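You operate a simulated robot arm through the tools that you are given. There is no shell and no other tool. Be economical: measure what you need, move in short steps, check, and stop when the job is done.

You are at the controls of a simulated two-armed robot. One attempt, no reset.

JOB
Open the steel table drawer, take the yellow brush from the inside of the steel table drawer and leave it on the green book on the top of the steel table, then shut the drawer. Pick up the bottle labelled "leak test" from the top of the steel table with one hand, pass it to the other hand and put it on the desk top. Fetch the 6 A fuse from the steel bench and stand it on the counter. Any order will do. Set down upright: bottle, fuse.

Only the result counts: the job must be done as asked and must still hold three seconds after the hand-in. Knocking over, shifting, dropping, spilling or breaking anything else fails it.

ROBOT AND FRAMES
Two 7-joint arms with two-finger parallel grippers on one trunk, on a base that drives. Base frame: it is fixed to the floor where the robot stands at the start and does not move with it; the origin is under the middle of the robot, x ahead of it, y to its left, z up. Readings come in mm, degrees, newtons and seconds.
The left shoulder is at the start at [50, 161, 1198], the right one opposite. With the tool pointing down near the work surface each hand reaches from about 100 to 640 mm from the robot's upright axis, wherever it stands, measured 20 degrees to its own side. Places, roughly: counter [-3000, 1900, 900]; desk top (19x61 cm) [820, 540, 800]; steel table drawer [600, -100, 700]; yellow brush (12x5x5 cm) [600, -200, 700]. Payload 3.43 kg a hand.
The TCP of each hand is the grasp point between the finger pads, 30 mm short of the fingertips. In the tool frame z runs along the fingers and y along their closing line. Largest opening 94 mm; finger width 28, thickness 10; the body of the gripper, 50 by 96 mm, starts 55 mm behind the TCP.
Orientation is that of the tool frame in the base frame, as a unit quaternion [x, y, z, w]. With the fingers straight down and closing along the base's y, the tool's x points along the base's -x, its y along +y and its z along -z.

CONTROLS
- The arms move only by the tool apply_moves. It takes "left_plan", "right_plan" or both (then of equal length, played together; a hand with none holds still); each is a list that holds one entry, the list of rows, each a list of 6 numbers: the shift along the tool's x, y, z in mm, then the turn, a rotation vector about the tool's x, y, z in degrees. In form: [[[tx, ty, tz, wx, wy, wz], ...]]. A call has 1 to 8 rows; each row is the pose to reach, as a shift and turn from the pose commanded when the call began, along the tool's axes at that moment. "left_jaw" and "right_jaw" are, for a hand that has rows, the finger opening in mm, from 0 to 94, set as the call begins (left out, the last holds). A row lasts 0.2 s, in which the tool goes at most 50 mm and 8.6 degrees; a call with a longer step from one row to the next is refused whole, and so is a gripper value outside its range. Where a pose cannot be reached the arm comes as near as it can. A force on the tool above 40 N (or 10 N above the force at the start of the call, whichever is more), or a blocked arm, ends the call early, and 0.2 s more pass. Each finger travels about 45 mm/s and halts on what it meets, pressing with about 41 N; the grip force reading is that of the motor and also rises with nothing between the fingers. The clock runs only during rows and for 0.2 s after the last one: add rows that repeat a pose to give the fingers time. It gives the time, the measured TCP pose, the force on the tool (base axes), the opening and the grip force at its end, in the units of the frame above (readings bear some noise), with the torque about the TCP (base axes, N m) and any sound that the robot's microphone picked up.
- Cameras (640 x 400 px; columns grow to the right, rows downward): "scene" is now at [101.2, -47.1, 1302.9]; the picture's right is [-0.60, -0.80, 0.00], its down [-0.61, 0.46, -0.65] and it looks along [0.52, -0.39, -0.76] (base axes); focal length 214 px, centre (320, 200). "left" rides on the left gripper at [76, -14, -102] in its tool frame; the picture's right is [0.18, 0.98, 0.00], its down [-0.75, 0.14, -0.64] and it looks along [-0.63, 0.12, 0.77] (tool axes); focal length 243 px, centre (320, 200). "right" rides on the right gripper at [76, 14, -102] in its tool frame; the picture's right is [-0.18, 0.98, 0.00], its down [-0.75, -0.14, -0.64] and it looks along [-0.63, -0.12, 0.77] (tool axes); focal length 243 px, centre (320, 200).
- camera(camera): a new picture of that camera. No time passes.
- raise_lower(by): slides the trunk up (or, below 0, down) by that many mm; the arms and the scene camera ride with it, the base frame stays. It gives what a move gives, with no picture.
- roll_base(legs): drives the robot by 1 to 6 legs, each [ahead, left, turn to the left] in mm, mm and degrees, along the robot's own axes; the way and the turn of a leg run together, so that a leg with both is an arc; at most 1500 mm and 180 degrees a leg. The arms and the cameras ride along, it lands a little off, and it stops where it bumps. It gives what a move gives.
- head_to(pan, tilt): turns the head with the scene camera to pan (to the left, within 80 degrees either way) and tilt (down, from -29 to 69), counted from straight ahead of the robot. It gives what a move gives.
- point_at(camera, pixels): for up to 12 pixels [column, row] of the newest picture of that camera ("zoom" is the newest enlarged one), the place [x, y, z] in the base frame of the surface seen there, good to about 2 mm. No time passes.
- inspect(camera, box): a new picture of the part [left, top, right, bottom] of that camera's present view, enlarged. No time passes.
- close_job(): hands the job in; it is judged then, once.

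Work in short steps. Measure before you move; look again where a grasp or a placing could have gone wrong, and mend it. You have 110 turns and 92 pictures in all, those below and enlarged ones among them. Open the grippers and draw the arms clear of the work before you hand the job in, unless the task says otherwise; then end with one line.

The tools are called after ">>>" as name(argument=value, ...) on one line, values as JSON. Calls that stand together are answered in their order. apply_moves: Moves the arms, as the interface text tells. Its arguments: {"type":"object","properties":{"left_plan":{"type":"array"},"left_jaw":{"type":"number"},"right_plan":{"type":"array"},"right_jaw":{"type":"number"}},"required":[]} The other tools are called the same way: raise_lower (by) slides the trunk up or down; roll_base (legs) drives the base; head_to (pan, tilt) turns the head that bears the scene camera; camera (camera) takes a picture; point_at (camera, pixels) gives the place of the surface under pixels of a picture; inspect (camera, box) takes an enlarged picture of a part of a camera's view; close_job () hands the job in.

At the start:

```text
clock: 0.0
left_ee_pos: [366.9, 271.2, 1140.8]
left_tool_rot: [-0.001, 1.0, 0.0, 0.0]
left_ft_force: [-0.1, -0.5, 0.5]
left_moment: [0.02, 0.03, 0.02]
left_gripper_width: 93.8
left_grasp_force: 0.0
right_ee_pos: [330.4, -106.1, 1163.6]
right_tool_rot: [0.001, 1.0, 0.001, 0.001]
right_ft_force: [-0.6, 0.5, -0.5]
right_moment: [0.0, 0.03, 0.01]
right_gripper_width: 94.0
right_grasp_force: 0.2
trunk travel left (down, up): [-225.0, 42.0]
robot x, y, heading: [0.4, -0.3, 0.2]
head pan, tilt: [-37.1, 49.6]
```

scene: 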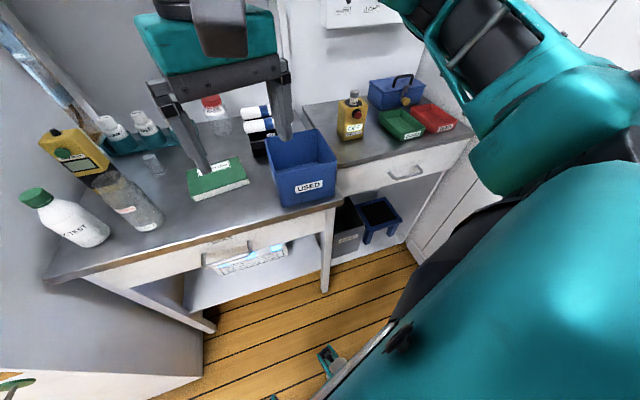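
right: 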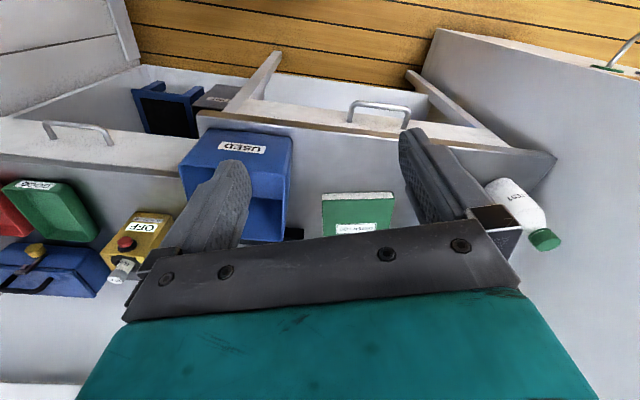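
left: 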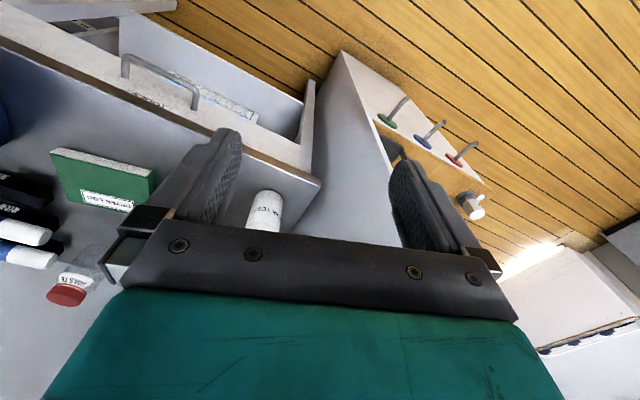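

I'll look around first: head straight ahead, tilted down.

>>> head_to(pan=0, tilt=45)

>>> camera(camera="scene")

```text
clock: 1.0
left_ee_pos: [365.5, 272.1, 1140.1]
left_tool_rot: [-0.001, 1.0, 0.0, 0.0]
left_ft_force: [-0.4, 0.0, -0.3]
left_moment: [0.01, -0.02, -0.02]
left_gripper_width: 94.0
left_grasp_force: 0.2
right_ee_pos: [329.0, -107.0, 1163.6]
right_tool_rot: [0.0, 1.0, 0.001, 0.001]
right_ft_force: [0.3, 0.7, 0.0]
right_moment: [0.03, 0.04, -0.02]
right_gripper_width: 94.1
right_grasp_force: 0.1
trunk travel left (down, up): [-225.0, 42.0]
robot x, y, heading: [-1.3, -0.8, -0.1]
head pan, tilt: [0.0, 45.0]
```

```text
88 pictures are left
```

scene: 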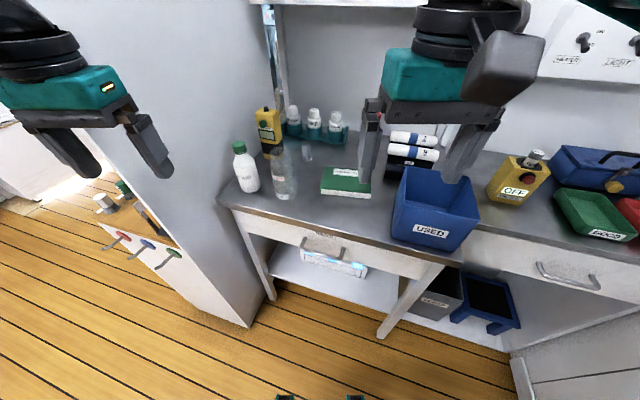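

The steel table shows the drawer handle near (325,245), the bottle at (245,170), the book at (345,183). I measure these.

>>> point_at(camera="scene", pixels=[[322, 240], [303, 240], [343, 253], [246, 175], [238, 150], [345, 183], [283, 165], [310, 222], [320, 235], [235, 130], [240, 290], [435, 215]])

>>> inspect(camera="scene", box=[210, 90, 450, 290])

>>> head_to(pan=55, tilt=35)

>>> camera(camera="scene")

```text
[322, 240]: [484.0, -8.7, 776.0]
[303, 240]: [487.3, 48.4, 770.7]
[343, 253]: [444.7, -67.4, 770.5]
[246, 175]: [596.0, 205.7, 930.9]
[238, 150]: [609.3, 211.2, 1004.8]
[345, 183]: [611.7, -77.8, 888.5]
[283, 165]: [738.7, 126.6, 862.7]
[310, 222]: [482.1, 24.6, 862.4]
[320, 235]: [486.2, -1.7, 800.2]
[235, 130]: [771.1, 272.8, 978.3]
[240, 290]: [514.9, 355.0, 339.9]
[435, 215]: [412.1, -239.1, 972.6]
```

```text
2.00 times, centred on (330, 190) of scene
```

zoom: 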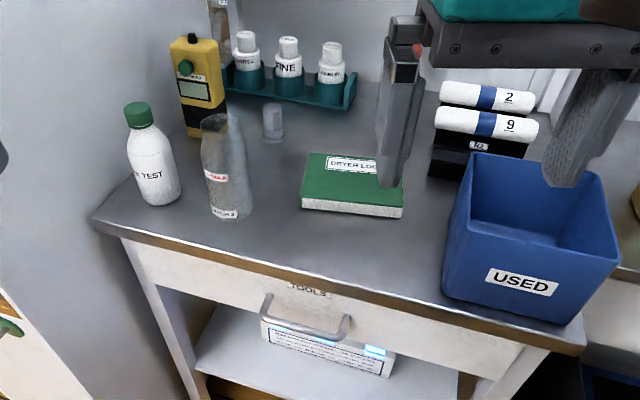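

```text
clock: 2.3
left_ee_pos: [365.5, 271.1, 1141.0]
left_tool_rot: [-0.001, 1.0, 0.0, 0.0]
left_ft_force: [-0.1, 0.4, 0.8]
left_moment: [0.0, -0.02, -0.01]
left_gripper_width: 93.9
left_grasp_force: 0.2
right_ee_pos: [330.1, -107.2, 1162.7]
right_tool_rot: [0.0, 1.0, 0.001, 0.0]
right_ft_force: [-0.6, -0.6, -0.2]
right_moment: [0.02, -0.03, 0.01]
right_gripper_width: 93.8
right_grasp_force: 0.0
trunk travel left (down, up): [-225.0, 42.0]
robot x, y, heading: [-0.3, -1.2, -0.1]
head pan, tilt: [55.0, 35.0]
```

```text
86 pictures are left
```

scene: 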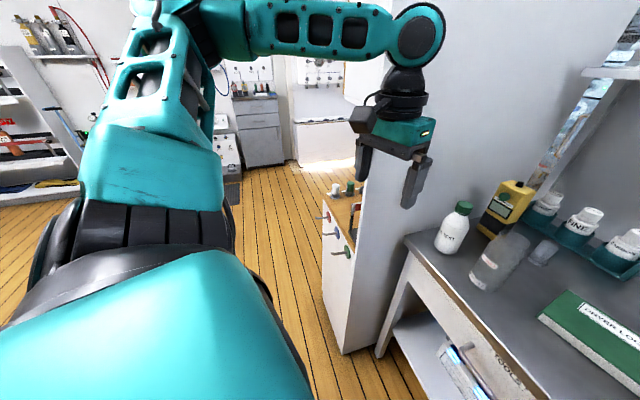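

Next I look to the right side, and back at the drawer handle close up.

>>> head_to(pan=-5, tilt=60)

>>> inspect(camera="scene", box=[200, 100, 440, 250])

>>> inspect(camera="left", box=[0, 0, 640, 400])

```text
clock: 3.6
left_ee_pos: [365.3, 272.2, 1141.7]
left_tool_rot: [-0.001, 1.0, 0.001, 0.0]
left_ft_force: [0.1, -0.2, -0.2]
left_moment: [0.01, 0.02, 0.01]
left_gripper_width: 93.9
left_grasp_force: 0.1
right_ee_pos: [329.1, -107.4, 1162.7]
right_tool_rot: [0.001, 1.0, 0.0, -0.001]
right_ft_force: [-0.2, 0.6, 0.2]
right_moment: [0.0, 0.0, 0.04]
right_gripper_width: 93.9
right_grasp_force: 0.0
trunk travel left (down, up): [-225.0, 42.0]
robot x, y, heading: [-0.7, 1.6, -0.2]
head pan, tilt: [-5.0, 60.0]
```

```text
2.67 times, centred on (320, 175) of scene
```

zoom: 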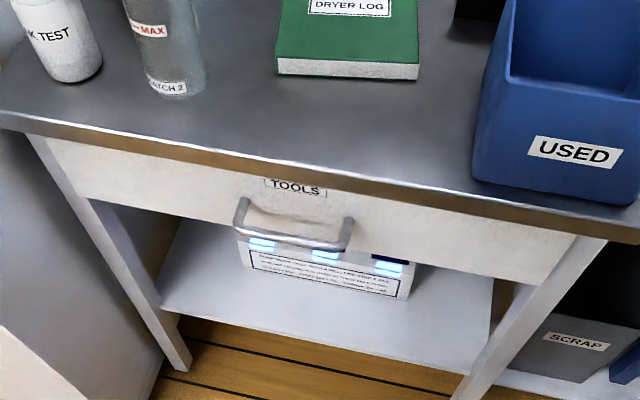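

```text
1.00 times, centred on (320, 200) of left
```

zoom: 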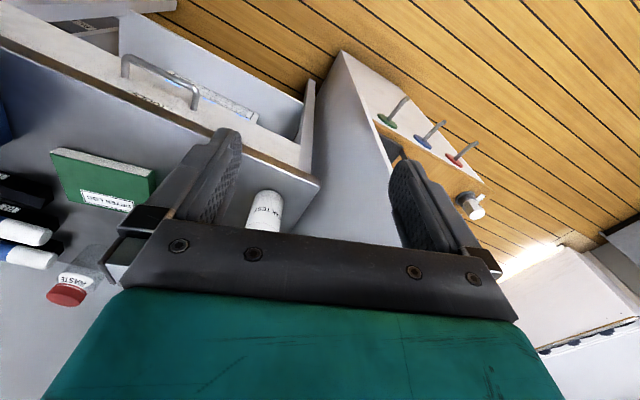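

Retake the handle close-up, so I can measure the bar, front and edge.

>>> inspect(camera="scene", box=[200, 100, 440, 250])

>>> point_at(camera="zoom", pixels=[[255, 236], [290, 243], [325, 248], [240, 220], [347, 235], [290, 225], [290, 262], [300, 177], [300, 200], [345, 70], [460, 225], [170, 190]])

```text
2.67 times, centred on (320, 175) of scene
```

zoom: 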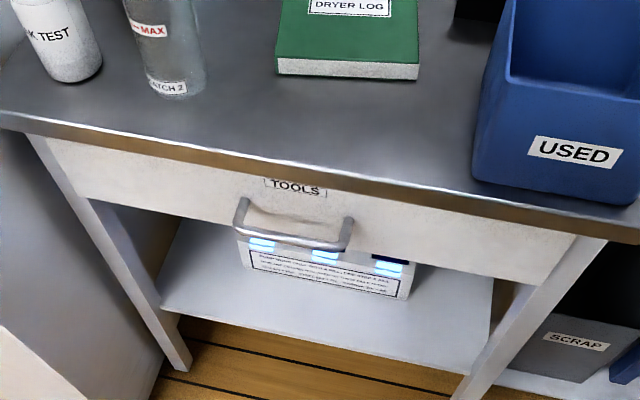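

```text
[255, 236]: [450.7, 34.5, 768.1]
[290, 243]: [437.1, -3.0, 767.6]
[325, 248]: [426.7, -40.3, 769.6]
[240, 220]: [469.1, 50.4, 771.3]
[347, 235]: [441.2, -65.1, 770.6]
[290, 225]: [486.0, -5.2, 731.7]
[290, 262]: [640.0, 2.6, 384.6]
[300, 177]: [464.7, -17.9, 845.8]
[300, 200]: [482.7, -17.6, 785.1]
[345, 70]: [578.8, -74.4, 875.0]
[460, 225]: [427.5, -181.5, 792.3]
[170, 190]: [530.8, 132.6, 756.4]
```

The table is yawed about 18° (bar from (451,34) to (427,-40), z≈768; front face 45 mm behind). I square the robot up to it and step back so the drawer has room.

>>> roll_base(legs=[[-76, 225, 0], [0, 0, -17.8]])

>>> head_to(pan=0, tilt=40)

>>> camera(camera="scene")

```text
clock: 6.3
left_ee_pos: [354.9, 371.9, 1140.7]
left_tool_rot: [0.153, 0.988, -0.001, 0.001]
left_ft_force: [0.1, 0.7, 0.0]
left_moment: [0.01, -0.01, 0.01]
left_gripper_width: 94.1
left_grasp_force: 0.0
right_ee_pos: [206.3, 21.5, 1162.1]
right_tool_rot: [0.154, 0.988, 0.0, 0.0]
right_ft_force: [0.3, -0.1, 0.1]
right_moment: [-0.01, 0.0, -0.01]
right_gripper_width: 93.9
right_grasp_force: 0.0
trunk travel left (down, up): [-225.0, 42.0]
robot x, y, heading: [-77.1, 225.1, -17.6]
head pan, tilt: [-5.0, 60.0]
```

```text
clock: 7.2
left_ee_pos: [355.3, 371.7, 1140.8]
left_tool_rot: [0.154, 0.988, -0.001, 0.0]
left_ft_force: [-0.1, 0.7, 0.4]
left_moment: [-0.02, 0.04, -0.01]
left_gripper_width: 94.2
left_grasp_force: 0.1
right_ee_pos: [205.2, 23.5, 1163.0]
right_tool_rot: [0.155, 0.988, 0.001, 0.0]
right_ft_force: [-0.5, 0.7, -0.1]
right_moment: [0.0, 0.0, -0.01]
right_gripper_width: 93.7
right_grasp_force: 0.1
trunk travel left (down, up): [-225.0, 42.0]
robot x, y, heading: [-74.1, 224.5, -17.7]
head pan, tilt: [0.0, 40.0]
```

```text
82 pictures are left
```

scene: 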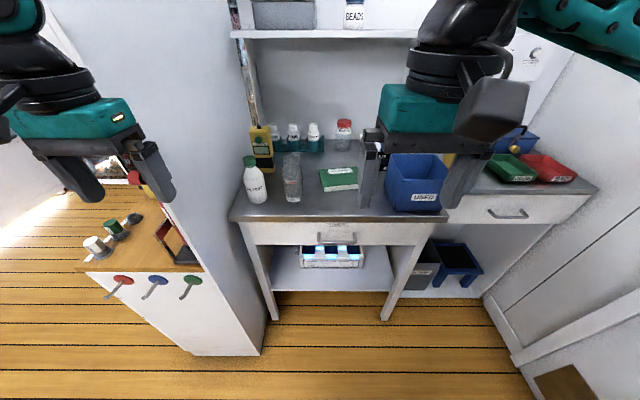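

Arms are clear of the table. I pitch the right hand to point forward and 30° down while lowering it in front of the drawer.

>>> apply_moves(right_plan=[[[-12, 6, 25, 0, -7.5, 0], [-25, 12, 50, 0, -15, 0], [-37, 18, 75, 0, -22.5, 0], [-50, 24, 100, 0, -30, 0], [-62, 30, 125, 0, -37.5, 0], [-75, 36, 150, 0, -45, 0], [-87, 42, 175, 0, -52.5, 0], [-100, 48, 200, 0, -60, 0]]])

>>> apply_moves(right_plan=[[[0, 0, 0, 0, 0, 8], [0, 0, 0, 0, 0, 16], [0, 0, 0, 0, 0, 24], [0, 0, 0, 0, 0, 32], [0, 0, 0, 0, 0, 40], [0, 0, 0, 0, 0, 48]]], right_jaw=44)

>>> apply_moves(right_plan=[[[0, 0, 0, 0, 0, 8], [0, 0, 0, 0, 0, 16], [0, 0, 0, 0, 0, 24], [0, 0, 0, 0, 0, 32], [0, 0, 0, 0, 0, 40], [0, 0, 0, 0, 0, 42]]])

```text
clock: 8.9
left_ee_pos: [355.4, 374.6, 1140.7]
left_tool_rot: [0.152, 0.988, -0.001, 0.0]
left_ft_force: [0.7, 0.9, -0.2]
left_moment: [0.01, 0.0, 0.01]
left_gripper_width: 93.9
left_grasp_force: 0.1
right_ee_pos: [316.0, 39.3, 963.0]
right_tool_rot: [0.133, 0.855, -0.077, 0.496]
right_ft_force: [0.3, -0.3, -0.3]
right_moment: [-0.05, -0.03, -0.04]
right_gripper_width: 94.0
right_grasp_force: 0.0
trunk travel left (down, up): [-225.0, 42.0]
robot x, y, heading: [-77.8, 224.5, -17.7]
head pan, tilt: [0.0, 40.0]
```

```text
clock: 10.3
left_ee_pos: [355.5, 373.7, 1140.7]
left_tool_rot: [0.152, 0.988, 0.0, 0.0]
left_ft_force: [-0.6, 0.0, -0.6]
left_moment: [0.0, 0.0, 0.04]
left_gripper_width: 94.0
left_grasp_force: 0.1
right_ee_pos: [315.9, 38.0, 962.1]
right_tool_rot: [0.471, 0.727, 0.13, 0.483]
right_ft_force: [-0.1, 0.2, -0.4]
right_moment: [0.01, -0.03, 0.01]
right_gripper_width: 43.9
right_grasp_force: 0.0
trunk travel left (down, up): [-225.0, 42.0]
robot x, y, heading: [-77.1, 226.5, -17.7]
head pan, tilt: [0.0, 40.0]
```

```text
clock: 11.8
left_ee_pos: [356.5, 372.1, 1141.8]
left_tool_rot: [0.153, 0.988, 0.0, 0.0]
left_ft_force: [0.1, -0.2, -0.2]
left_moment: [0.02, -0.02, 0.02]
left_gripper_width: 93.9
left_grasp_force: 0.1
right_ee_pos: [316.4, 38.5, 962.8]
right_tool_rot: [0.7, 0.509, 0.296, 0.403]
right_ft_force: [0.9, 0.8, -0.1]
right_moment: [-0.01, -0.03, 0.0]
right_gripper_width: 43.9
right_grasp_force: 0.0
trunk travel left (down, up): [-225.0, 42.0]
robot x, y, heading: [-75.7, 222.5, -17.8]
head pan, tilt: [0.0, 40.0]
```

Orientation is right (tool z ≈ forward/30° down). Lower to just in front of the handle, then look.

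>>> apply_moves(right_plan=[[[0, -36, 32, 0, 0, 0], [-1, -72, 65, 0, 0, 0], [-2, -108, 97, 0, 0, 0], [-3, -144, 130, 0, 0, 0]]])

>>> camera(camera="right")

>>> inspect(camera="scene", box=[220, 160, 460, 310])

```text
clock: 12.8
left_ee_pos: [354.9, 372.6, 1140.4]
left_tool_rot: [0.153, 0.988, 0.0, 0.0]
left_ft_force: [-0.1, 0.1, 0.5]
left_moment: [-0.01, -0.01, 0.03]
left_gripper_width: 94.0
left_grasp_force: 0.1
right_ee_pos: [366.1, 48.7, 791.7]
right_tool_rot: [0.704, 0.509, 0.288, 0.404]
right_ft_force: [-0.2, 0.2, 0.8]
right_moment: [0.0, -0.01, -0.01]
right_gripper_width: 44.1
right_grasp_force: 0.1
right hand out of reach, approached as far as the arm can: row 3, 4
trunk travel left (down, up): [-225.0, 42.0]
robot x, y, heading: [-76.7, 227.4, -17.8]
head pan, tilt: [0.0, 40.0]
```

```text
81 pictures are left
```

right: 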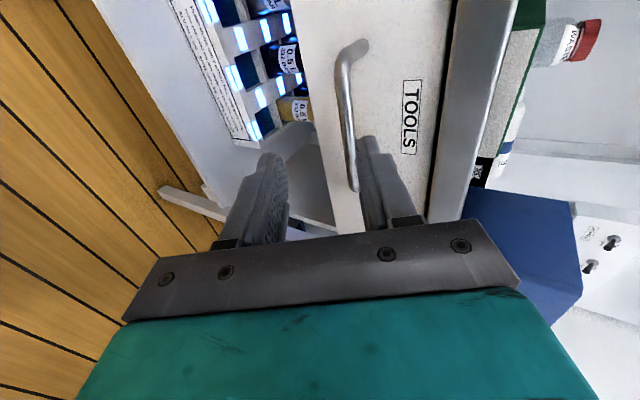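

```text
2.67 times, centred on (340, 235) of scene
```

zoom: 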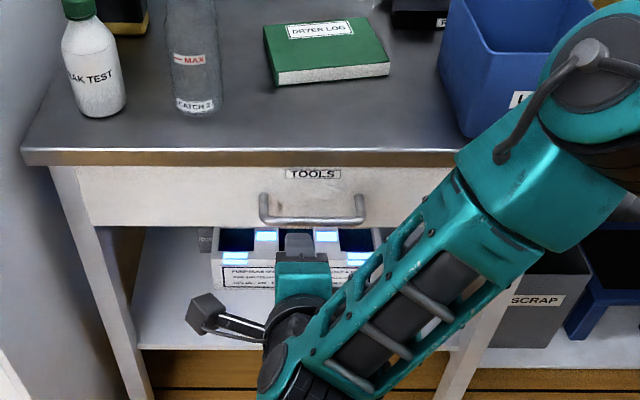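

Arm geometry ran out of reach at that low pose, so I lower the trunk by 100 mm and re-place the hand.

>>> raise_lower(by=-100)

```text
clock: 14.1
left_ee_pos: [355.6, 372.1, 1041.4]
left_tool_rot: [0.153, 0.988, 0.0, 0.001]
left_ft_force: [-1.0, 0.2, 0.4]
left_moment: [0.03, 0.03, 0.01]
left_gripper_width: 94.0
left_grasp_force: 0.0
right_ee_pos: [365.2, 49.2, 693.0]
right_tool_rot: [0.704, 0.509, 0.287, 0.404]
right_ft_force: [1.3, -0.5, 0.1]
right_moment: [0.03, 0.01, 0.01]
right_gripper_width: 44.1
right_grasp_force: 0.0
trunk travel left (down, up): [-125.0, 142.0]
robot x, y, heading: [-75.8, 227.3, -17.9]
head pan, tilt: [0.0, 40.0]
```

Now raise the hand about 80 mm to the bar level.

>>> apply_moves(right_plan=[[[-5, 35, -20, 0, 0, 0], [-15, 69, -40, 0, 0, 0], [-15, 69, -40, 0, 0, 0]]])

>>> inspect(camera="right", box=[160, 0, 560, 250])

>>> point_at(camera="zoom", pixels=[[300, 130], [300, 160], [295, 90], [300, 200], [310, 230], [400, 100]])

```text
clock: 14.9
left_ee_pos: [355.0, 374.1, 1041.2]
left_tool_rot: [0.153, 0.988, 0.001, 0.001]
left_ft_force: [0.6, -0.4, -0.8]
left_moment: [-0.02, -0.01, -0.01]
left_gripper_width: 94.0
left_grasp_force: 0.1
right_ee_pos: [361.6, 34.6, 772.7]
right_tool_rot: [0.704, 0.509, 0.287, 0.404]
right_ft_force: [0.5, -0.1, 0.0]
right_moment: [0.02, 0.01, 0.01]
right_gripper_width: 43.9
right_grasp_force: 0.1
trunk travel left (down, up): [-125.0, 142.0]
robot x, y, heading: [-72.2, 223.6, -17.8]
head pan, tilt: [0.0, 40.0]
```

```text
1.60 times, centred on (360, 125) of right
```

zoom: 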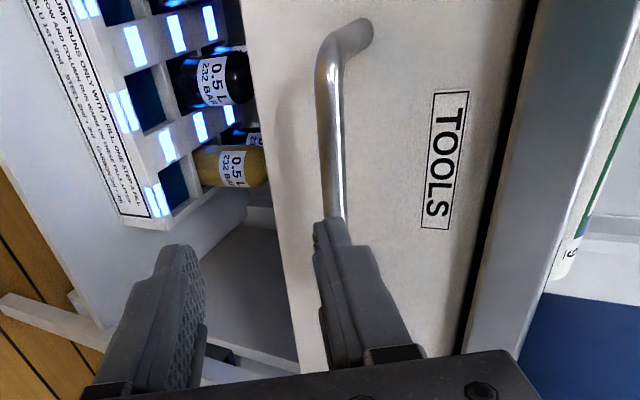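

```text
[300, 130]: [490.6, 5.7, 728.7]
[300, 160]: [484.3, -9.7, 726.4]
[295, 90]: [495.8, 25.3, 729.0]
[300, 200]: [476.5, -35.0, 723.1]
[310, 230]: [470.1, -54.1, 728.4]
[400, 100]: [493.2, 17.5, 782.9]
```

Check the bar itself.

>>> point_at(camera="zoom", pixels=[[333, 70], [334, 100], [335, 130], [336, 160], [337, 190], [342, 100], [325, 100]])

```text
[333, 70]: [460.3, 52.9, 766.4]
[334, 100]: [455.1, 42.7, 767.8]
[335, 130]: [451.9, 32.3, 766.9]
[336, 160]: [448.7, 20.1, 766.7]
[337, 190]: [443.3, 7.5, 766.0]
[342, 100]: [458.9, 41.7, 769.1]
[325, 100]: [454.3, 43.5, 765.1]
```

Bar centre is ≈92 mm ahead, z≈767. I go to a point on the tool axis above it, then slide in along the tool axis so the bar stays mid-jaw.

>>> apply_moves(right_plan=[[[0, 41, -9, 0, 0, 0], [0, 41, 20, 0, 0, 0], [0, 41, 46, 0, 0, 0], [0, 41, 71, 0, 0, 0], [0, 41, 71, 0, 0, 0]]])

>>> inspect(camera="right", box=[160, 0, 560, 250])

```text
clock: 16.1
left_ee_pos: [355.3, 372.3, 1041.0]
left_tool_rot: [0.153, 0.988, 0.001, -0.001]
left_ft_force: [0.5, 1.2, -0.6]
left_moment: [-0.01, 0.0, 0.0]
left_gripper_width: 94.3
left_grasp_force: 0.1
right_ee_pos: [440.1, 8.8, 770.8]
right_tool_rot: [0.704, 0.508, 0.287, 0.405]
right_ft_force: [-0.2, -0.8, 0.8]
right_moment: [0.03, 0.03, 0.0]
right_gripper_width: 43.7
right_grasp_force: 0.0
trunk travel left (down, up): [-125.0, 142.0]
robot x, y, heading: [-76.6, 222.3, -17.7]
head pan, tilt: [0.0, 40.0]
```

```text
1.60 times, centred on (360, 125) of right
```

zoom: 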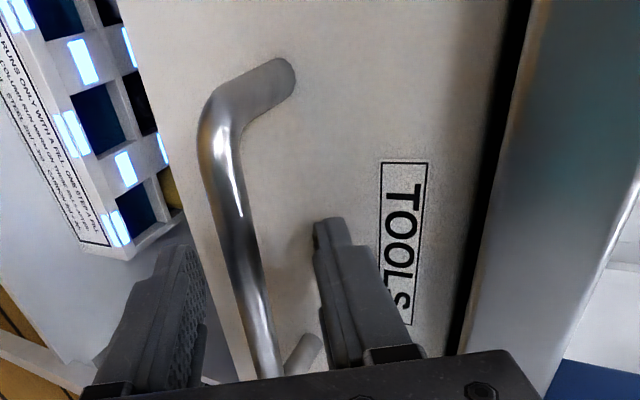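

The bar lies between the pads. Close the jaw.

>>> apply_moves(right_plan=[[[0, 0, 0, 0, 0, 0], [0, 0, 0, 0, 0, 0], [0, 0, 0, 0, 0, 0], [0, 0, 0, 0, 0, 0], [0, 0, 0, 0, 0, 0]]], right_jaw=0)

```text
clock: 17.3
left_ee_pos: [355.8, 372.7, 1041.6]
left_tool_rot: [0.152, 0.988, 0.0, 0.001]
left_ft_force: [-0.4, 0.4, 0.6]
left_moment: [-0.01, 0.02, -0.03]
left_gripper_width: 94.1
left_grasp_force: 0.0
right_ee_pos: [438.8, 8.8, 767.8]
right_tool_rot: [0.704, 0.511, 0.285, 0.402]
right_ft_force: [-5.5, 2.0, -10.5]
right_moment: [-0.28, 0.25, 0.15]
right_gripper_width: 11.7
right_grasp_force: 44.6
trunk travel left (down, up): [-125.0, 142.0]
robot x, y, heading: [-74.4, 223.7, -17.9]
head pan, tilt: [0.0, 40.0]
```

Gripped (11.7 mm). Pull straight back 160 mm.

>>> apply_moves(right_plan=[[[0, -8, -13.9, 0, 0, 0], [0, -18, -31.2, 0, 0, 0], [0, -28, -48.5, 0, 0, 0], [0, -38, -65.8, 0, 0, 0], [0, -50, -86.6, 0, 0, 0], [0, -60, -104, 0, 0, 0], [0, -70, -121, 0, 0, 0], [0, -80, -138.6, 0, 0, 0]]])

>>> camera(camera="scene")

```text
clock: 19.1
left_ee_pos: [356.6, 371.3, 1040.4]
left_tool_rot: [0.153, 0.988, 0.0, 0.0]
left_ft_force: [-0.2, 0.3, -0.5]
left_moment: [0.03, 0.0, -0.02]
left_gripper_width: 94.1
left_grasp_force: 0.0
right_ee_pos: [288.3, 58.1, 768.7]
right_tool_rot: [0.706, 0.511, 0.281, 0.401]
right_ft_force: [-1.3, -5.3, -35.0]
right_moment: [-0.26, 0.43, -0.2]
right_gripper_width: 12.0
right_grasp_force: 44.8
trunk travel left (down, up): [-125.0, 142.0]
robot x, y, heading: [-75.5, 224.0, -17.6]
head pan, tilt: [0.0, 40.0]
```

```text
77 pictures are left
```

scene: 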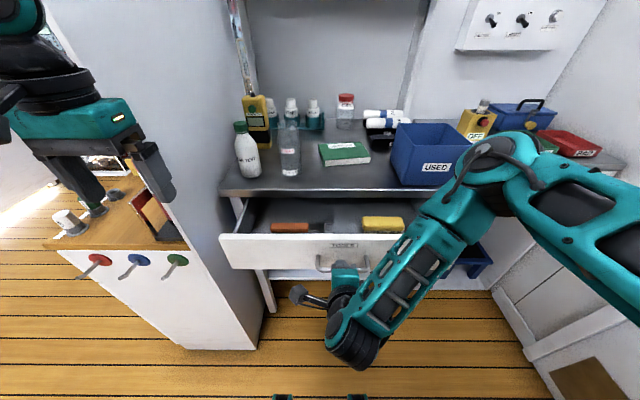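

The drawer is open ~158 mm and the yellow brush shows at (382,224). I relax the vertical force slightly, pull another ~60 mm, and measure.

>>> apply_moves(right_plan=[[[0, -5, 2, 0, 0, 0], [0, -15, -15, 0, 0, 0], [0, -25, -32.6, 0, 0, 0], [0, -35, -50, 0, 0, 0]]])

>>> inspect(camera="scene", box=[200, 170, 440, 320])

```text
clock: 20.1
left_ee_pos: [354.8, 372.3, 1042.2]
left_tool_rot: [0.153, 0.988, 0.0, 0.001]
left_ft_force: [0.6, -0.4, 0.9]
left_moment: [0.0, 0.0, 0.03]
left_gripper_width: 94.5
left_grasp_force: 0.1
right_ee_pos: [229.3, 76.8, 768.8]
right_tool_rot: [0.704, 0.508, 0.287, 0.406]
right_ft_force: [-7.7, -20.1, 5.3]
right_moment: [-0.59, 0.11, -0.07]
right_gripper_width: 11.6
right_grasp_force: 44.6
trunk travel left (down, up): [-125.0, 142.0]
robot x, y, heading: [-75.9, 224.5, -17.8]
head pan, tilt: [0.0, 40.0]
```

```text
2.67 times, centred on (320, 245) of scene
```

zoom: 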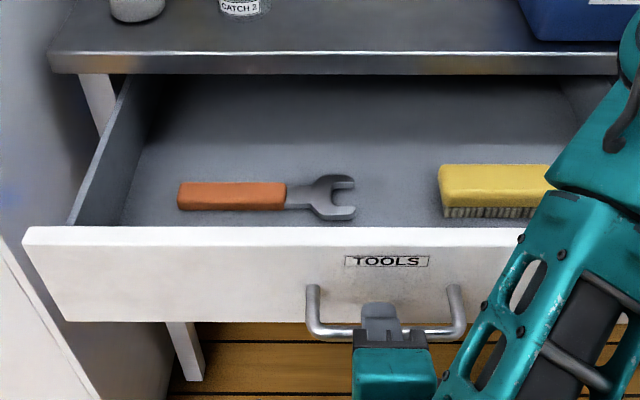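

Open enough. Measure brush and the drawer, then release the handle and back off along the tool axis.

>>> point_at(camera="zoom", pixels=[[442, 172], [445, 203], [500, 180], [550, 170], [500, 168], [445, 214], [400, 232], [400, 222], [300, 150], [500, 80], [115, 215], [540, 190]])

>>> apply_moves(right_plan=[[[0, 0, 0, 0, 0, 0], [0, 0, 0, 0, 0, 0], [0, 0, 0, 0, 0, 0], [0, 0, -30, 0, 0, 0], [0, 0, -65, 0, 0, 0]]], right_jaw=44)

```text
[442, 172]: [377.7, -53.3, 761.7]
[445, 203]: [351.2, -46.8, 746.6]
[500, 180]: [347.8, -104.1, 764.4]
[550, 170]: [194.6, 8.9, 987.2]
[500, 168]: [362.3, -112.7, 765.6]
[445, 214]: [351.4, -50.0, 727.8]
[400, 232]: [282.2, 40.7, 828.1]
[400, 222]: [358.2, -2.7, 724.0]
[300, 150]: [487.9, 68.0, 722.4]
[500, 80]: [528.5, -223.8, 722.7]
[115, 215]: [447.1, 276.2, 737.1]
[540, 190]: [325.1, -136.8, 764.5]
```

```text
clock: 21.3
left_ee_pos: [354.1, 373.8, 1041.3]
left_tool_rot: [0.152, 0.988, -0.001, 0.0]
left_ft_force: [0.0, 0.1, -0.8]
left_moment: [0.01, -0.02, 0.02]
left_gripper_width: 94.1
left_grasp_force: 0.0
right_ee_pos: [195.9, 83.4, 802.0]
right_tool_rot: [0.703, 0.486, 0.288, 0.433]
right_ft_force: [0.0, 0.5, -0.8]
right_moment: [-0.01, -0.03, -0.01]
right_gripper_width: 44.1
right_grasp_force: 0.1
trunk travel left (down, up): [-125.0, 142.0]
robot x, y, heading: [-77.5, 224.7, -17.6]
head pan, tilt: [0.0, 40.0]
```

Brush: z≈727–765, f-centre ≈510 mm, lateral ≈−188 in the robot frame. Raise the right hand and turn the fingers straight down, closing fore-aft.

>>> apply_moves(right_plan=[[[0, 30, -18, 0, 0, 0], [0, 65, -37, 7.5, 0, 0], [0, 98, -56, 15, 0, 0], [0, 130, -75, 22.5, 0, 0], [0, 130, -75, 30, 0, 0], [0, 130, -75, 38, 0, 0], [0, 130, -75, 46, 0, 0], [0, 130, -75, 54, 0, 0]]], right_jaw=90)

```text
clock: 23.1
left_ee_pos: [354.5, 373.1, 1042.1]
left_tool_rot: [0.153, 0.988, 0.0, -0.001]
left_ft_force: [0.7, -0.8, 0.0]
left_moment: [0.02, -0.02, -0.02]
left_gripper_width: 94.1
left_grasp_force: 0.1
right_ee_pos: [179.5, 97.7, 951.6]
right_tool_rot: [0.811, 0.584, 0.024, 0.039]
right_ft_force: [0.7, -1.0, 0.0]
right_moment: [0.0, -0.02, -0.01]
right_gripper_width: 90.1
right_grasp_force: 0.1
right hand out of reach, approached as far as the arm can: row 3, 4
trunk travel left (down, up): [-125.0, 142.0]
robot x, y, heading: [-75.8, 222.2, -17.8]
head pan, tilt: [0.0, 40.0]
```

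Move over the brush at safe height, levelling the tool, then view.

>>> apply_moves(right_plan=[[[-24, 38, 0, 1, 0, 0], [-49, 76, 0, 2, 0, 0], [-73, 113, 0, 3, 0, 0], [-98, 151, 0, 4, 0, 0], [-122, 189, 0, 5, 0, 0], [-147, 227, 0, 5.2, 0, 0]]])

>>> camera(camera="right")

>>> inspect(camera="scene", box=[240, 120, 480, 270])

```text
clock: 24.5
left_ee_pos: [355.5, 372.0, 1041.1]
left_tool_rot: [0.153, 0.988, 0.0, 0.0]
left_ft_force: [0.3, -0.1, 0.1]
left_moment: [0.0, -0.01, -0.03]
left_gripper_width: 93.9
left_grasp_force: 0.0
right_ee_pos: [348.0, -112.5, 975.2]
right_tool_rot: [0.812, 0.584, -0.002, 0.003]
right_ft_force: [0.0, -0.9, 0.2]
right_moment: [0.02, -0.02, -0.01]
right_gripper_width: 90.4
right_grasp_force: 0.0
trunk travel left (down, up): [-125.0, 142.0]
robot x, y, heading: [-77.2, 228.2, -17.8]
head pan, tilt: [0.0, 40.0]
```

```text
75 pictures are left
```

right: 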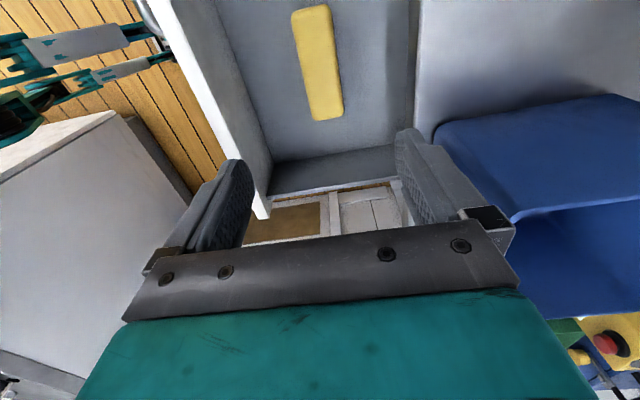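

```text
2.67 times, centred on (360, 195) of scene
```

zoom: 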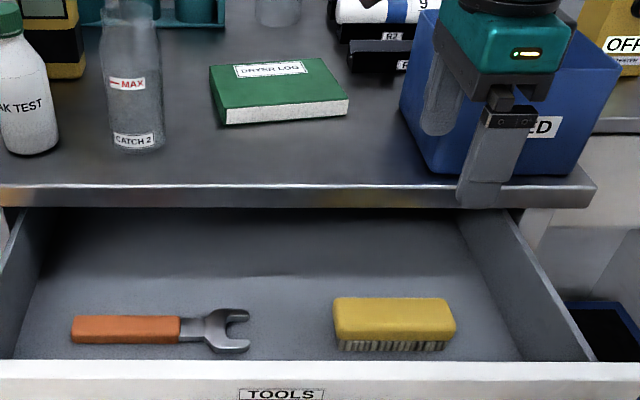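

The brush is fully visible in the right camera (300–340, 8–118). Measure its corners.

>>> point_at(camera="right", pixels=[[297, 12], [328, 10], [315, 116], [339, 112], [318, 60], [270, 100], [400, 100]])

```text
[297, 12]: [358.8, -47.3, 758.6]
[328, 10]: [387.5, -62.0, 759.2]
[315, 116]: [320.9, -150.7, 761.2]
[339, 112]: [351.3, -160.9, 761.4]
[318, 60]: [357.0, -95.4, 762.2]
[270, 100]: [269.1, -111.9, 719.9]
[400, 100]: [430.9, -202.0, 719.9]
```

Brush centre (355,−105), top z≈762, floor 720. Descend over it.

>>> apply_moves(right_plan=[[[9, 4, 40, 0, 0, 2], [9, 4, 80, 0, 0, 2], [9, 4, 120, 0, 0, 2], [9, 4, 160, 0, 0, 2], [9, 4, 195, 0, 0, 2], [9, 4, 217, 0, 0, 2], [9, 4, 217, 0, 0, 2]]])

>>> camera(camera="right")

```text
clock: 26.1
left_ee_pos: [354.5, 372.9, 1041.3]
left_tool_rot: [0.152, 0.988, 0.0, -0.001]
left_ft_force: [0.3, 0.1, 0.2]
left_moment: [0.0, 0.01, 0.0]
left_gripper_width: 94.1
left_grasp_force: 0.1
right_ee_pos: [353.6, -107.6, 755.7]
right_tool_rot: [0.821, 0.57, -0.002, 0.002]
right_ft_force: [0.3, 0.0, 0.2]
right_moment: [-0.02, 0.0, 0.02]
right_gripper_width: 90.0
right_grasp_force: 0.1
trunk travel left (down, up): [-125.0, 142.0]
robot x, y, heading: [-74.4, 221.5, -17.6]
head pan, tilt: [0.0, 40.0]
```

```text
73 pictures are left
```

right: 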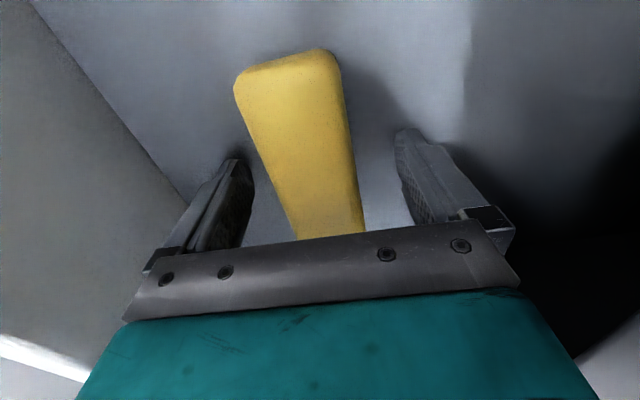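

The brush sits between the fingers. Close and lift.

>>> apply_moves(right_plan=[[[0, 0, 0, 0, 0, 0], [0, 0, 0, 0, 0, 0], [0, 0, 0, 0, 0, 0], [0, 0, 0, 0, 0, 0], [0, 0, 0, 0, 0, 0], [0, 0, 0, 0, 0, 0]]], right_jaw=0)

>>> apply_moves(right_plan=[[[0, 0, -20, 0, 0, 0], [0, 0, -60, 0, 0, 0], [0, 0, -100, 0, 0, 0], [0, 0, -140, 0, 0, 0], [0, 0, -180, 0, 0, 0], [0, 0, -220, 0, 0, 0]]])

>>> camera(camera="scene")

```text
clock: 27.5
left_ee_pos: [355.3, 373.1, 1042.0]
left_tool_rot: [0.153, 0.988, 0.0, 0.0]
left_ft_force: [0.7, -0.3, 0.2]
left_moment: [-0.02, 0.0, -0.03]
left_gripper_width: 94.0
left_grasp_force: 0.1
right_ee_pos: [355.0, -107.1, 755.9]
right_tool_rot: [0.822, 0.57, -0.002, 0.004]
right_ft_force: [1.1, 0.2, 0.3]
right_moment: [0.05, -0.01, -0.01]
right_gripper_width: 47.7
right_grasp_force: 41.5
trunk travel left (down, up): [-125.0, 142.0]
robot x, y, heading: [-75.5, 229.0, -17.5]
head pan, tilt: [0.0, 40.0]
```

```text
clock: 28.9
left_ee_pos: [354.9, 373.3, 1040.2]
left_tool_rot: [0.153, 0.988, 0.0, 0.0]
left_ft_force: [-0.6, 0.0, 0.3]
left_moment: [0.0, 0.01, -0.02]
left_gripper_width: 94.3
left_grasp_force: 0.1
right_ee_pos: [353.4, -105.3, 978.4]
right_tool_rot: [0.822, 0.57, -0.002, 0.004]
right_ft_force: [-1.0, -0.4, -1.5]
right_moment: [-0.01, 0.02, -0.01]
right_gripper_width: 47.4
right_grasp_force: 41.1
trunk travel left (down, up): [-125.0, 142.0]
robot x, y, heading: [-78.1, 222.8, -17.6]
head pan, tilt: [0.0, 40.0]
```

```text
72 pictures are left
```

scene: 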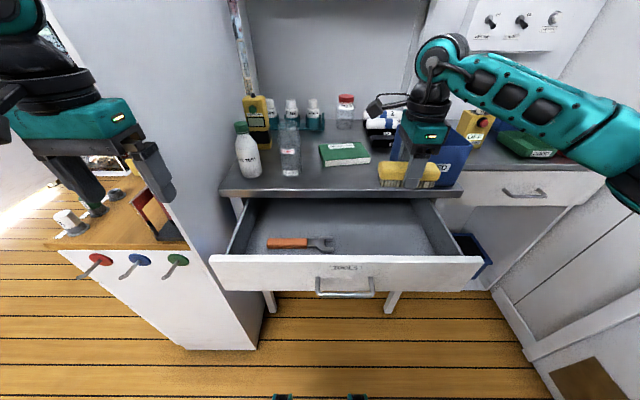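

Brush is held (47 mm). Now the left hand, jaws closed, goes in front of the drawer face just left of the handle to push it shut.

>>> apply_moves(left_plan=[[[11, -38, 0, 0, -5, 0], [22, -77, 0, 0, -10, 0], [33, -115, 0, 0, -15, 0], [44, -154, 0, 0, -20, 0], [55, -192, 0, 0, -25, 0], [66, -231, 0, 0, -30, 0]]], left_jaw=0)

>>> apply_moves(left_plan=[[[20, 0, 35, 0, 0, 0], [40, 0, 70, 0, 0, 0], [60, 0, 105, 0, 0, 0], [80, 0, 140, 0, 0, 0], [100, 0, 174, 0, 0, 0], [120, 0, 208, 0, 0, 0]]])

>>> camera(camera="scene")

```text
clock: 30.3
left_ee_pos: [258.1, 213.6, 1064.0]
left_tool_rot: [0.149, 0.959, -0.037, 0.237]
left_ft_force: [-0.1, -0.6, 0.0]
left_moment: [-0.01, 0.0, 0.01]
left_gripper_width: 0.2
left_grasp_force: 26.2
left hand out of reach, approached as far as the arm can: row 5, 6
right_ee_pos: [353.8, -105.6, 978.6]
right_tool_rot: [0.821, 0.57, -0.002, 0.003]
right_ft_force: [-0.2, 0.7, -1.0]
right_moment: [-0.01, 0.01, 0.01]
right_gripper_width: 47.8
right_grasp_force: 41.3
trunk travel left (down, up): [-125.0, 142.0]
robot x, y, heading: [-81.4, 223.9, -17.6]
head pan, tilt: [0.0, 40.0]
```

```text
clock: 31.7
left_ee_pos: [290.3, 255.7, 863.4]
left_tool_rot: [0.148, 0.955, -0.04, 0.256]
left_ft_force: [0.6, -0.3, 0.5]
left_moment: [-0.03, 0.02, 0.02]
left_gripper_width: 0.2
left_grasp_force: 33.2
left hand out of reach, approached as far as the arm can: row 2, 3, 4, 5, 6
right_ee_pos: [353.6, -105.9, 977.8]
right_tool_rot: [0.822, 0.57, -0.001, 0.003]
right_ft_force: [-0.4, -0.6, -0.4]
right_moment: [0.0, 0.02, 0.01]
right_gripper_width: 47.5
right_grasp_force: 40.8
trunk travel left (down, up): [-125.0, 142.0]
robot x, y, heading: [-74.3, 224.8, -17.4]
head pan, tilt: [0.0, 40.0]
```

```text
71 pictures are left
```

scene: 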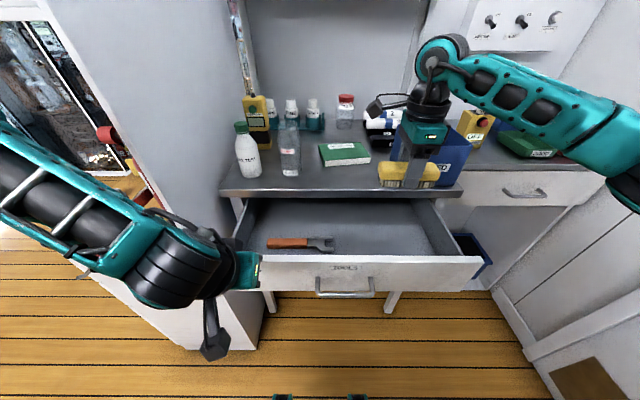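

The left arm is too folded for a pitched pose there; I turn the hand back to straight down, which should reach.

>>> apply_moves(left_plan=[[[0, 0, 0, 0, 7.5, 0], [0, 0, 0, 0, 15, 0], [0, 0, 0, 0, 22.5, 0], [0, 0, 0, 0, 30, 0], [0, 0, 0, 0, 30, 0]]])

```text
clock: 32.9
left_ee_pos: [290.0, 255.7, 864.3]
left_tool_rot: [0.154, 0.988, 0.0, 0.0]
left_ft_force: [1.3, 0.9, 0.3]
left_moment: [0.02, -0.01, -0.01]
left_gripper_width: 0.0
left_grasp_force: 32.8
right_ee_pos: [353.3, -106.2, 978.1]
right_tool_rot: [0.822, 0.57, -0.003, 0.003]
right_ft_force: [-0.5, -0.5, -1.1]
right_moment: [0.03, -0.01, 0.01]
right_gripper_width: 47.7
right_grasp_force: 41.5
trunk travel left (down, up): [-125.0, 142.0]
robot x, y, heading: [-76.4, 230.5, -17.6]
head pan, tilt: [0.0, 40.0]
```

Pose is straight down now. Slide right 105 mm and down 75 mm in front of the drawer face.

>>> apply_moves(left_plan=[[[10, -35, 0, 0, 0, 0], [15, -70, 0, 0, 0, 0], [15, -105, 0, 0, 0, 0], [15, -105, 40, 0, 0, 0], [15, -105, 75, 0, 0, 0], [15, -105, 75, 0, 0, 0]]])

>>> inspect(camera="scene", box=[200, 170, 440, 320])

```text
clock: 34.3
left_ee_pos: [265.1, 249.0, 849.3]
left_tool_rot: [0.154, 0.988, -0.001, 0.001]
left_ft_force: [0.3, 1.2, 0.4]
left_moment: [-0.03, 0.0, -0.03]
left_gripper_width: 0.2
left_grasp_force: 32.8
left hand out of reach, approached as far as the arm can: row 1, 2, 3, 4, 5, 6
right_ee_pos: [355.1, -106.3, 977.3]
right_tool_rot: [0.822, 0.57, -0.002, 0.003]
right_ft_force: [-1.0, -0.5, -1.0]
right_moment: [0.01, -0.06, -0.01]
right_gripper_width: 47.6
right_grasp_force: 41.1
trunk travel left (down, up): [-125.0, 142.0]
robot x, y, heading: [-74.4, 223.1, -17.4]
head pan, tilt: [0.0, 40.0]
```

```text
2.67 times, centred on (320, 245) of scene
```

zoom: 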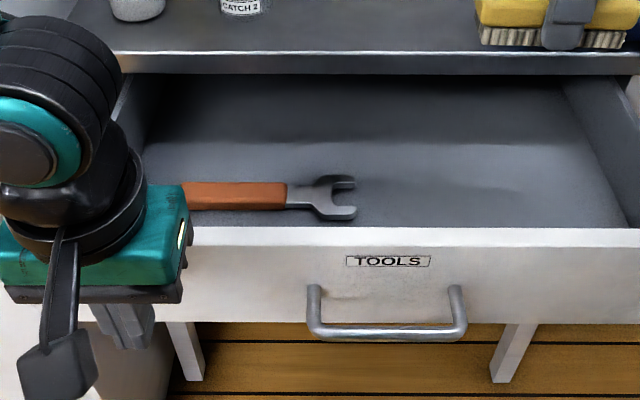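

Arm is too folded; raise the trunk 120 mm to give it room, then try again.

>>> raise_lower(by=120)

>>> apply_moves(left_plan=[[[0, -33, 0, 0, 0, 0], [0, -66, 0, 0, 0, 0], [0, -100, 0, 0, 0, 0], [0, -100, 45, 0, 0, 0], [0, -100, 90, 0, 0, 0], [0, -100, 135, 0, 0, 0], [0, -100, 180, 0, 0, 0]]])

```text
clock: 35.8
left_ee_pos: [266.4, 249.4, 970.6]
left_tool_rot: [0.154, 0.988, -0.001, 0.0]
left_ft_force: [0.2, -0.1, 0.0]
left_moment: [-0.02, 0.01, 0.01]
left_gripper_width: 0.3
left_grasp_force: 32.7
right_ee_pos: [354.6, -105.8, 1097.0]
right_tool_rot: [0.821, 0.571, -0.002, 0.003]
right_ft_force: [0.2, -0.1, -1.2]
right_moment: [-0.04, -0.02, 0.02]
right_gripper_width: 47.5
right_grasp_force: 41.3
trunk travel left (down, up): [-245.0, 22.0]
robot x, y, heading: [-76.3, 224.5, -17.7]
head pan, tilt: [0.0, 40.0]
```

```text
clock: 37.4
left_ee_pos: [268.7, 282.0, 925.5]
left_tool_rot: [0.153, 0.988, -0.002, 0.002]
left_ft_force: [-0.4, 0.3, -0.5]
left_moment: [0.0, 0.02, 0.0]
left_gripper_width: 0.2
left_grasp_force: 32.8
left hand out of reach, approached as far as the arm can: row 1, 2, 3, 4, 5, 6, 7
right_ee_pos: [354.5, -105.9, 1097.4]
right_tool_rot: [0.821, 0.57, -0.002, 0.004]
right_ft_force: [0.5, 0.2, -0.7]
right_moment: [-0.01, 0.02, -0.01]
right_gripper_width: 47.6
right_grasp_force: 41.1
trunk travel left (down, up): [-245.0, 22.0]
robot x, y, heading: [-75.3, 225.0, -17.5]
head pan, tilt: [0.0, 40.0]
```

Instead I'll shift the base back and right so the left hand faces the drawer naturally. First check clearance of the cabinet on the right.

>>> point_at(camera="scene", pixels=[[560, 250], [620, 330], [520, 370], [610, 135], [350, 255], [250, 262], [480, 262], [265, 245], [372, 285]])

```text
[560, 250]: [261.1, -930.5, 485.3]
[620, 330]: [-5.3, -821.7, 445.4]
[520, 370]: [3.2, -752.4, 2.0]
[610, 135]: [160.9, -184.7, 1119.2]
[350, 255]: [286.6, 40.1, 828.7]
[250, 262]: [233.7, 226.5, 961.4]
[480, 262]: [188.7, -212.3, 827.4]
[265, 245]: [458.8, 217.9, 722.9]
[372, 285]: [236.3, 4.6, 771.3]
```

Right side is clear by ~700 mm. Drive back 100 and right 130.

>>> roll_base(legs=[[-100, 0, 0], [0, -130, 0]])

>>> apply_moves(left_plan=[[[-40, 0, 0, 0, 0, 0], [-80, 0, 0, 0, 0, 0], [-80, 0, 45, 0, 0, 0], [-80, 0, 90, 0, 0, 0], [-80, 0, 130, 0, 0, 0]]])

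>>> camera(camera="scene")

```text
clock: 39.5
left_ee_pos: [138.7, 193.5, 924.8]
left_tool_rot: [0.157, 0.988, -0.002, 0.0]
left_ft_force: [1.5, -0.2, 0.5]
left_moment: [-0.03, 0.03, 0.0]
left_gripper_width: 0.1
left_grasp_force: 32.8
right_ee_pos: [222.3, -195.5, 1096.9]
right_tool_rot: [0.824, 0.566, -0.003, 0.004]
right_ft_force: [0.1, 0.3, -0.8]
right_moment: [-0.06, 0.02, 0.0]
right_gripper_width: 47.9
right_grasp_force: 41.2
trunk travel left (down, up): [-245.0, 22.0]
robot x, y, heading: [-205.0, 136.4, -18.1]
head pan, tilt: [0.0, 40.0]
stopped in leg 2: the robot was blocked; the commanded pose is now the measured one
```

```text
clock: 40.7
left_ee_pos: [207.8, 230.5, 884.5]
left_tool_rot: [0.158, 0.987, -0.001, 0.0]
left_ft_force: [0.5, -0.4, -0.4]
left_moment: [0.03, -0.03, 0.01]
left_gripper_width: 0.0
left_grasp_force: 32.9
left hand out of reach, approached as far as the arm can: row 1, 2, 3, 4, 5
right_ee_pos: [221.6, -194.7, 1097.7]
right_tool_rot: [0.824, 0.567, -0.003, 0.004]
right_ft_force: [0.1, 0.7, -1.1]
right_moment: [-0.05, -0.03, 0.01]
right_gripper_width: 47.9
right_grasp_force: 40.9
trunk travel left (down, up): [-245.0, 22.0]
robot x, y, heading: [-209.0, 139.2, -18.2]
head pan, tilt: [0.0, 40.0]
```

```text
69 pictures are left
```

scene: 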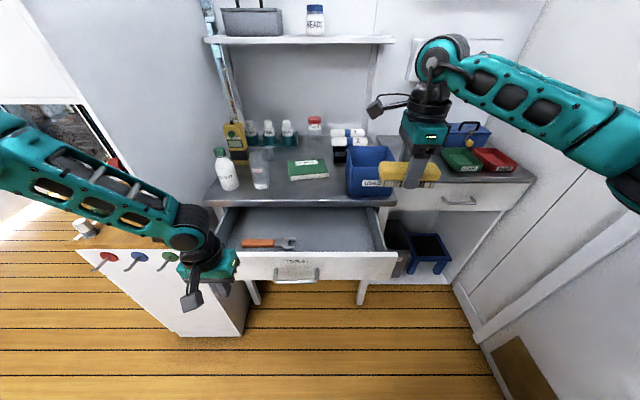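

The base bumped something on the right; look there before going on.

>>> head_to(pan=-75, tilt=45)

>>> camera(camera="scene")

```text
clock: 42.2
left_ee_pos: [207.4, 229.7, 884.1]
left_tool_rot: [0.157, 0.988, -0.002, 0.001]
left_ft_force: [-0.6, -0.9, -0.2]
left_moment: [0.04, 0.0, 0.0]
left_gripper_width: 0.0
left_grasp_force: 33.0
right_ee_pos: [221.0, -195.3, 1097.0]
right_tool_rot: [0.824, 0.566, -0.003, 0.004]
right_ft_force: [-0.2, 0.0, 0.2]
right_moment: [0.01, -0.01, -0.02]
right_gripper_width: 47.4
right_grasp_force: 40.7
trunk travel left (down, up): [-245.0, 22.0]
robot x, y, heading: [-205.1, 139.3, -18.1]
head pan, tilt: [-75.0, 45.0]
```

```text
68 pictures are left
```

scene: 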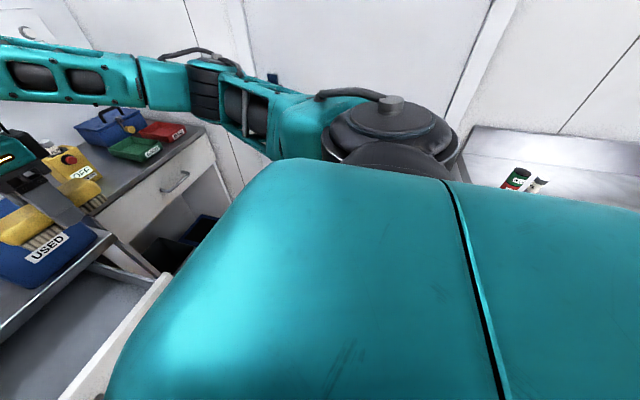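

There is a bench at right/behind with small items (515,180). I bumped its edge. Measure it.

>>> point_at(camera="scene", pixels=[[515, 180], [540, 183], [480, 140], [470, 165], [600, 150], [630, 195], [485, 180]])

>>> inspect(camera="scene", box=[440, 110, 640, 235])

```text
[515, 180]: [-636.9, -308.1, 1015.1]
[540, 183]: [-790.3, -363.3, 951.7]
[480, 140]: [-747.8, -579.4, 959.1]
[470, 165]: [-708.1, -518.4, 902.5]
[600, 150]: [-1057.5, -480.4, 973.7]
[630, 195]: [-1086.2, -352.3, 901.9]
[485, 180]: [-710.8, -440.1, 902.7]
```

```text
3.20 times, centred on (540, 172) of scene
```

zoom: 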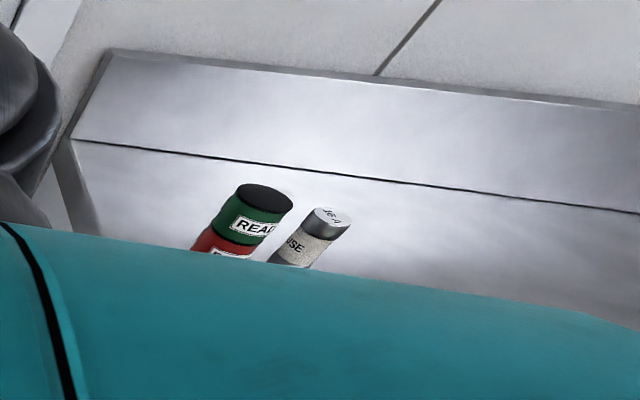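

The bench (z≈902) with the fuse is at right-rear; items stand fine. New plan: tuck the left arm up, drive closer, place the brush on the book with the right hand (drawer stays open meanwhile), then shut the drawer with the right hand.

>>> apply_moves(left_plan=[[[0, 0, -45, 0, 0, 0], [0, 0, -90, 0, 0, 0], [0, 0, -135, 0, 0, 0], [0, 0, -180, 0, 0, 0], [0, 0, -225, 0, 0, 0], [0, 20, -250, 0, 0, 0]]])

>>> roll_base(legs=[[189, 0, 0], [0, 161, 0]])

>>> head_to(pan=0, tilt=50)

>>> camera(camera="scene")

```text
clock: 43.6
left_ee_pos: [214.6, 251.5, 1133.7]
left_tool_rot: [0.158, 0.987, -0.001, 0.0]
left_ft_force: [0.6, 0.5, 0.1]
left_moment: [-0.01, -0.02, -0.04]
left_gripper_width: 0.0
left_grasp_force: 32.5
right_ee_pos: [220.9, -195.0, 1096.8]
right_tool_rot: [0.824, 0.567, -0.002, 0.004]
right_ft_force: [0.9, -0.2, -1.1]
right_moment: [0.0, -0.01, -0.01]
right_gripper_width: 48.0
right_grasp_force: 40.6
trunk travel left (down, up): [-245.0, 22.0]
robot x, y, heading: [-204.8, 137.8, -18.1]
head pan, tilt: [-75.0, 45.0]
```

```text
clock: 46.2
left_ee_pos: [432.5, 331.7, 1135.0]
left_tool_rot: [0.172, 0.985, 0.007, 0.003]
left_ft_force: [0.5, -0.4, -0.1]
left_moment: [0.0, 0.0, -0.03]
left_gripper_width: 0.0
left_grasp_force: 33.1
right_ee_pos: [441.8, -112.5, 1098.4]
right_tool_rot: [0.825, 0.565, 0.0, 0.003]
right_ft_force: [0.5, -0.4, -1.5]
right_moment: [-0.01, -0.02, -0.02]
right_gripper_width: 47.4
right_grasp_force: 40.6
trunk travel left (down, up): [-245.0, 22.0]
robot x, y, heading: [23.3, 226.8, -18.2]
head pan, tilt: [-75.0, 45.0]
stopped in leg 2: the robot was blocked; the commanded pose is now the measured one
```

```text
clock: 47.6
left_ee_pos: [431.8, 331.1, 1136.2]
left_tool_rot: [0.169, 0.986, 0.006, 0.001]
left_ft_force: [0.2, 0.2, 0.2]
left_moment: [-0.02, 0.03, 0.0]
left_gripper_width: 0.1
left_grasp_force: 33.3
right_ee_pos: [442.9, -113.1, 1098.3]
right_tool_rot: [0.825, 0.565, 0.0, 0.003]
right_ft_force: [0.6, 0.9, -0.7]
right_moment: [0.01, 0.03, 0.03]
right_gripper_width: 47.7
right_grasp_force: 40.5
trunk travel left (down, up): [-245.0, 22.0]
robot x, y, heading: [19.9, 224.1, -18.3]
head pan, tilt: [0.0, 50.0]
```

```text
66 pictures are left
```

scene: 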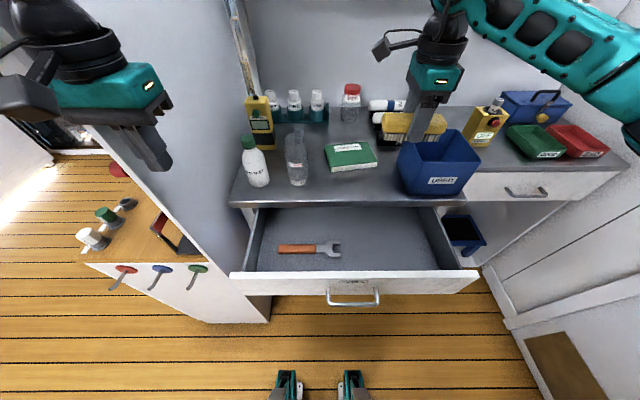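

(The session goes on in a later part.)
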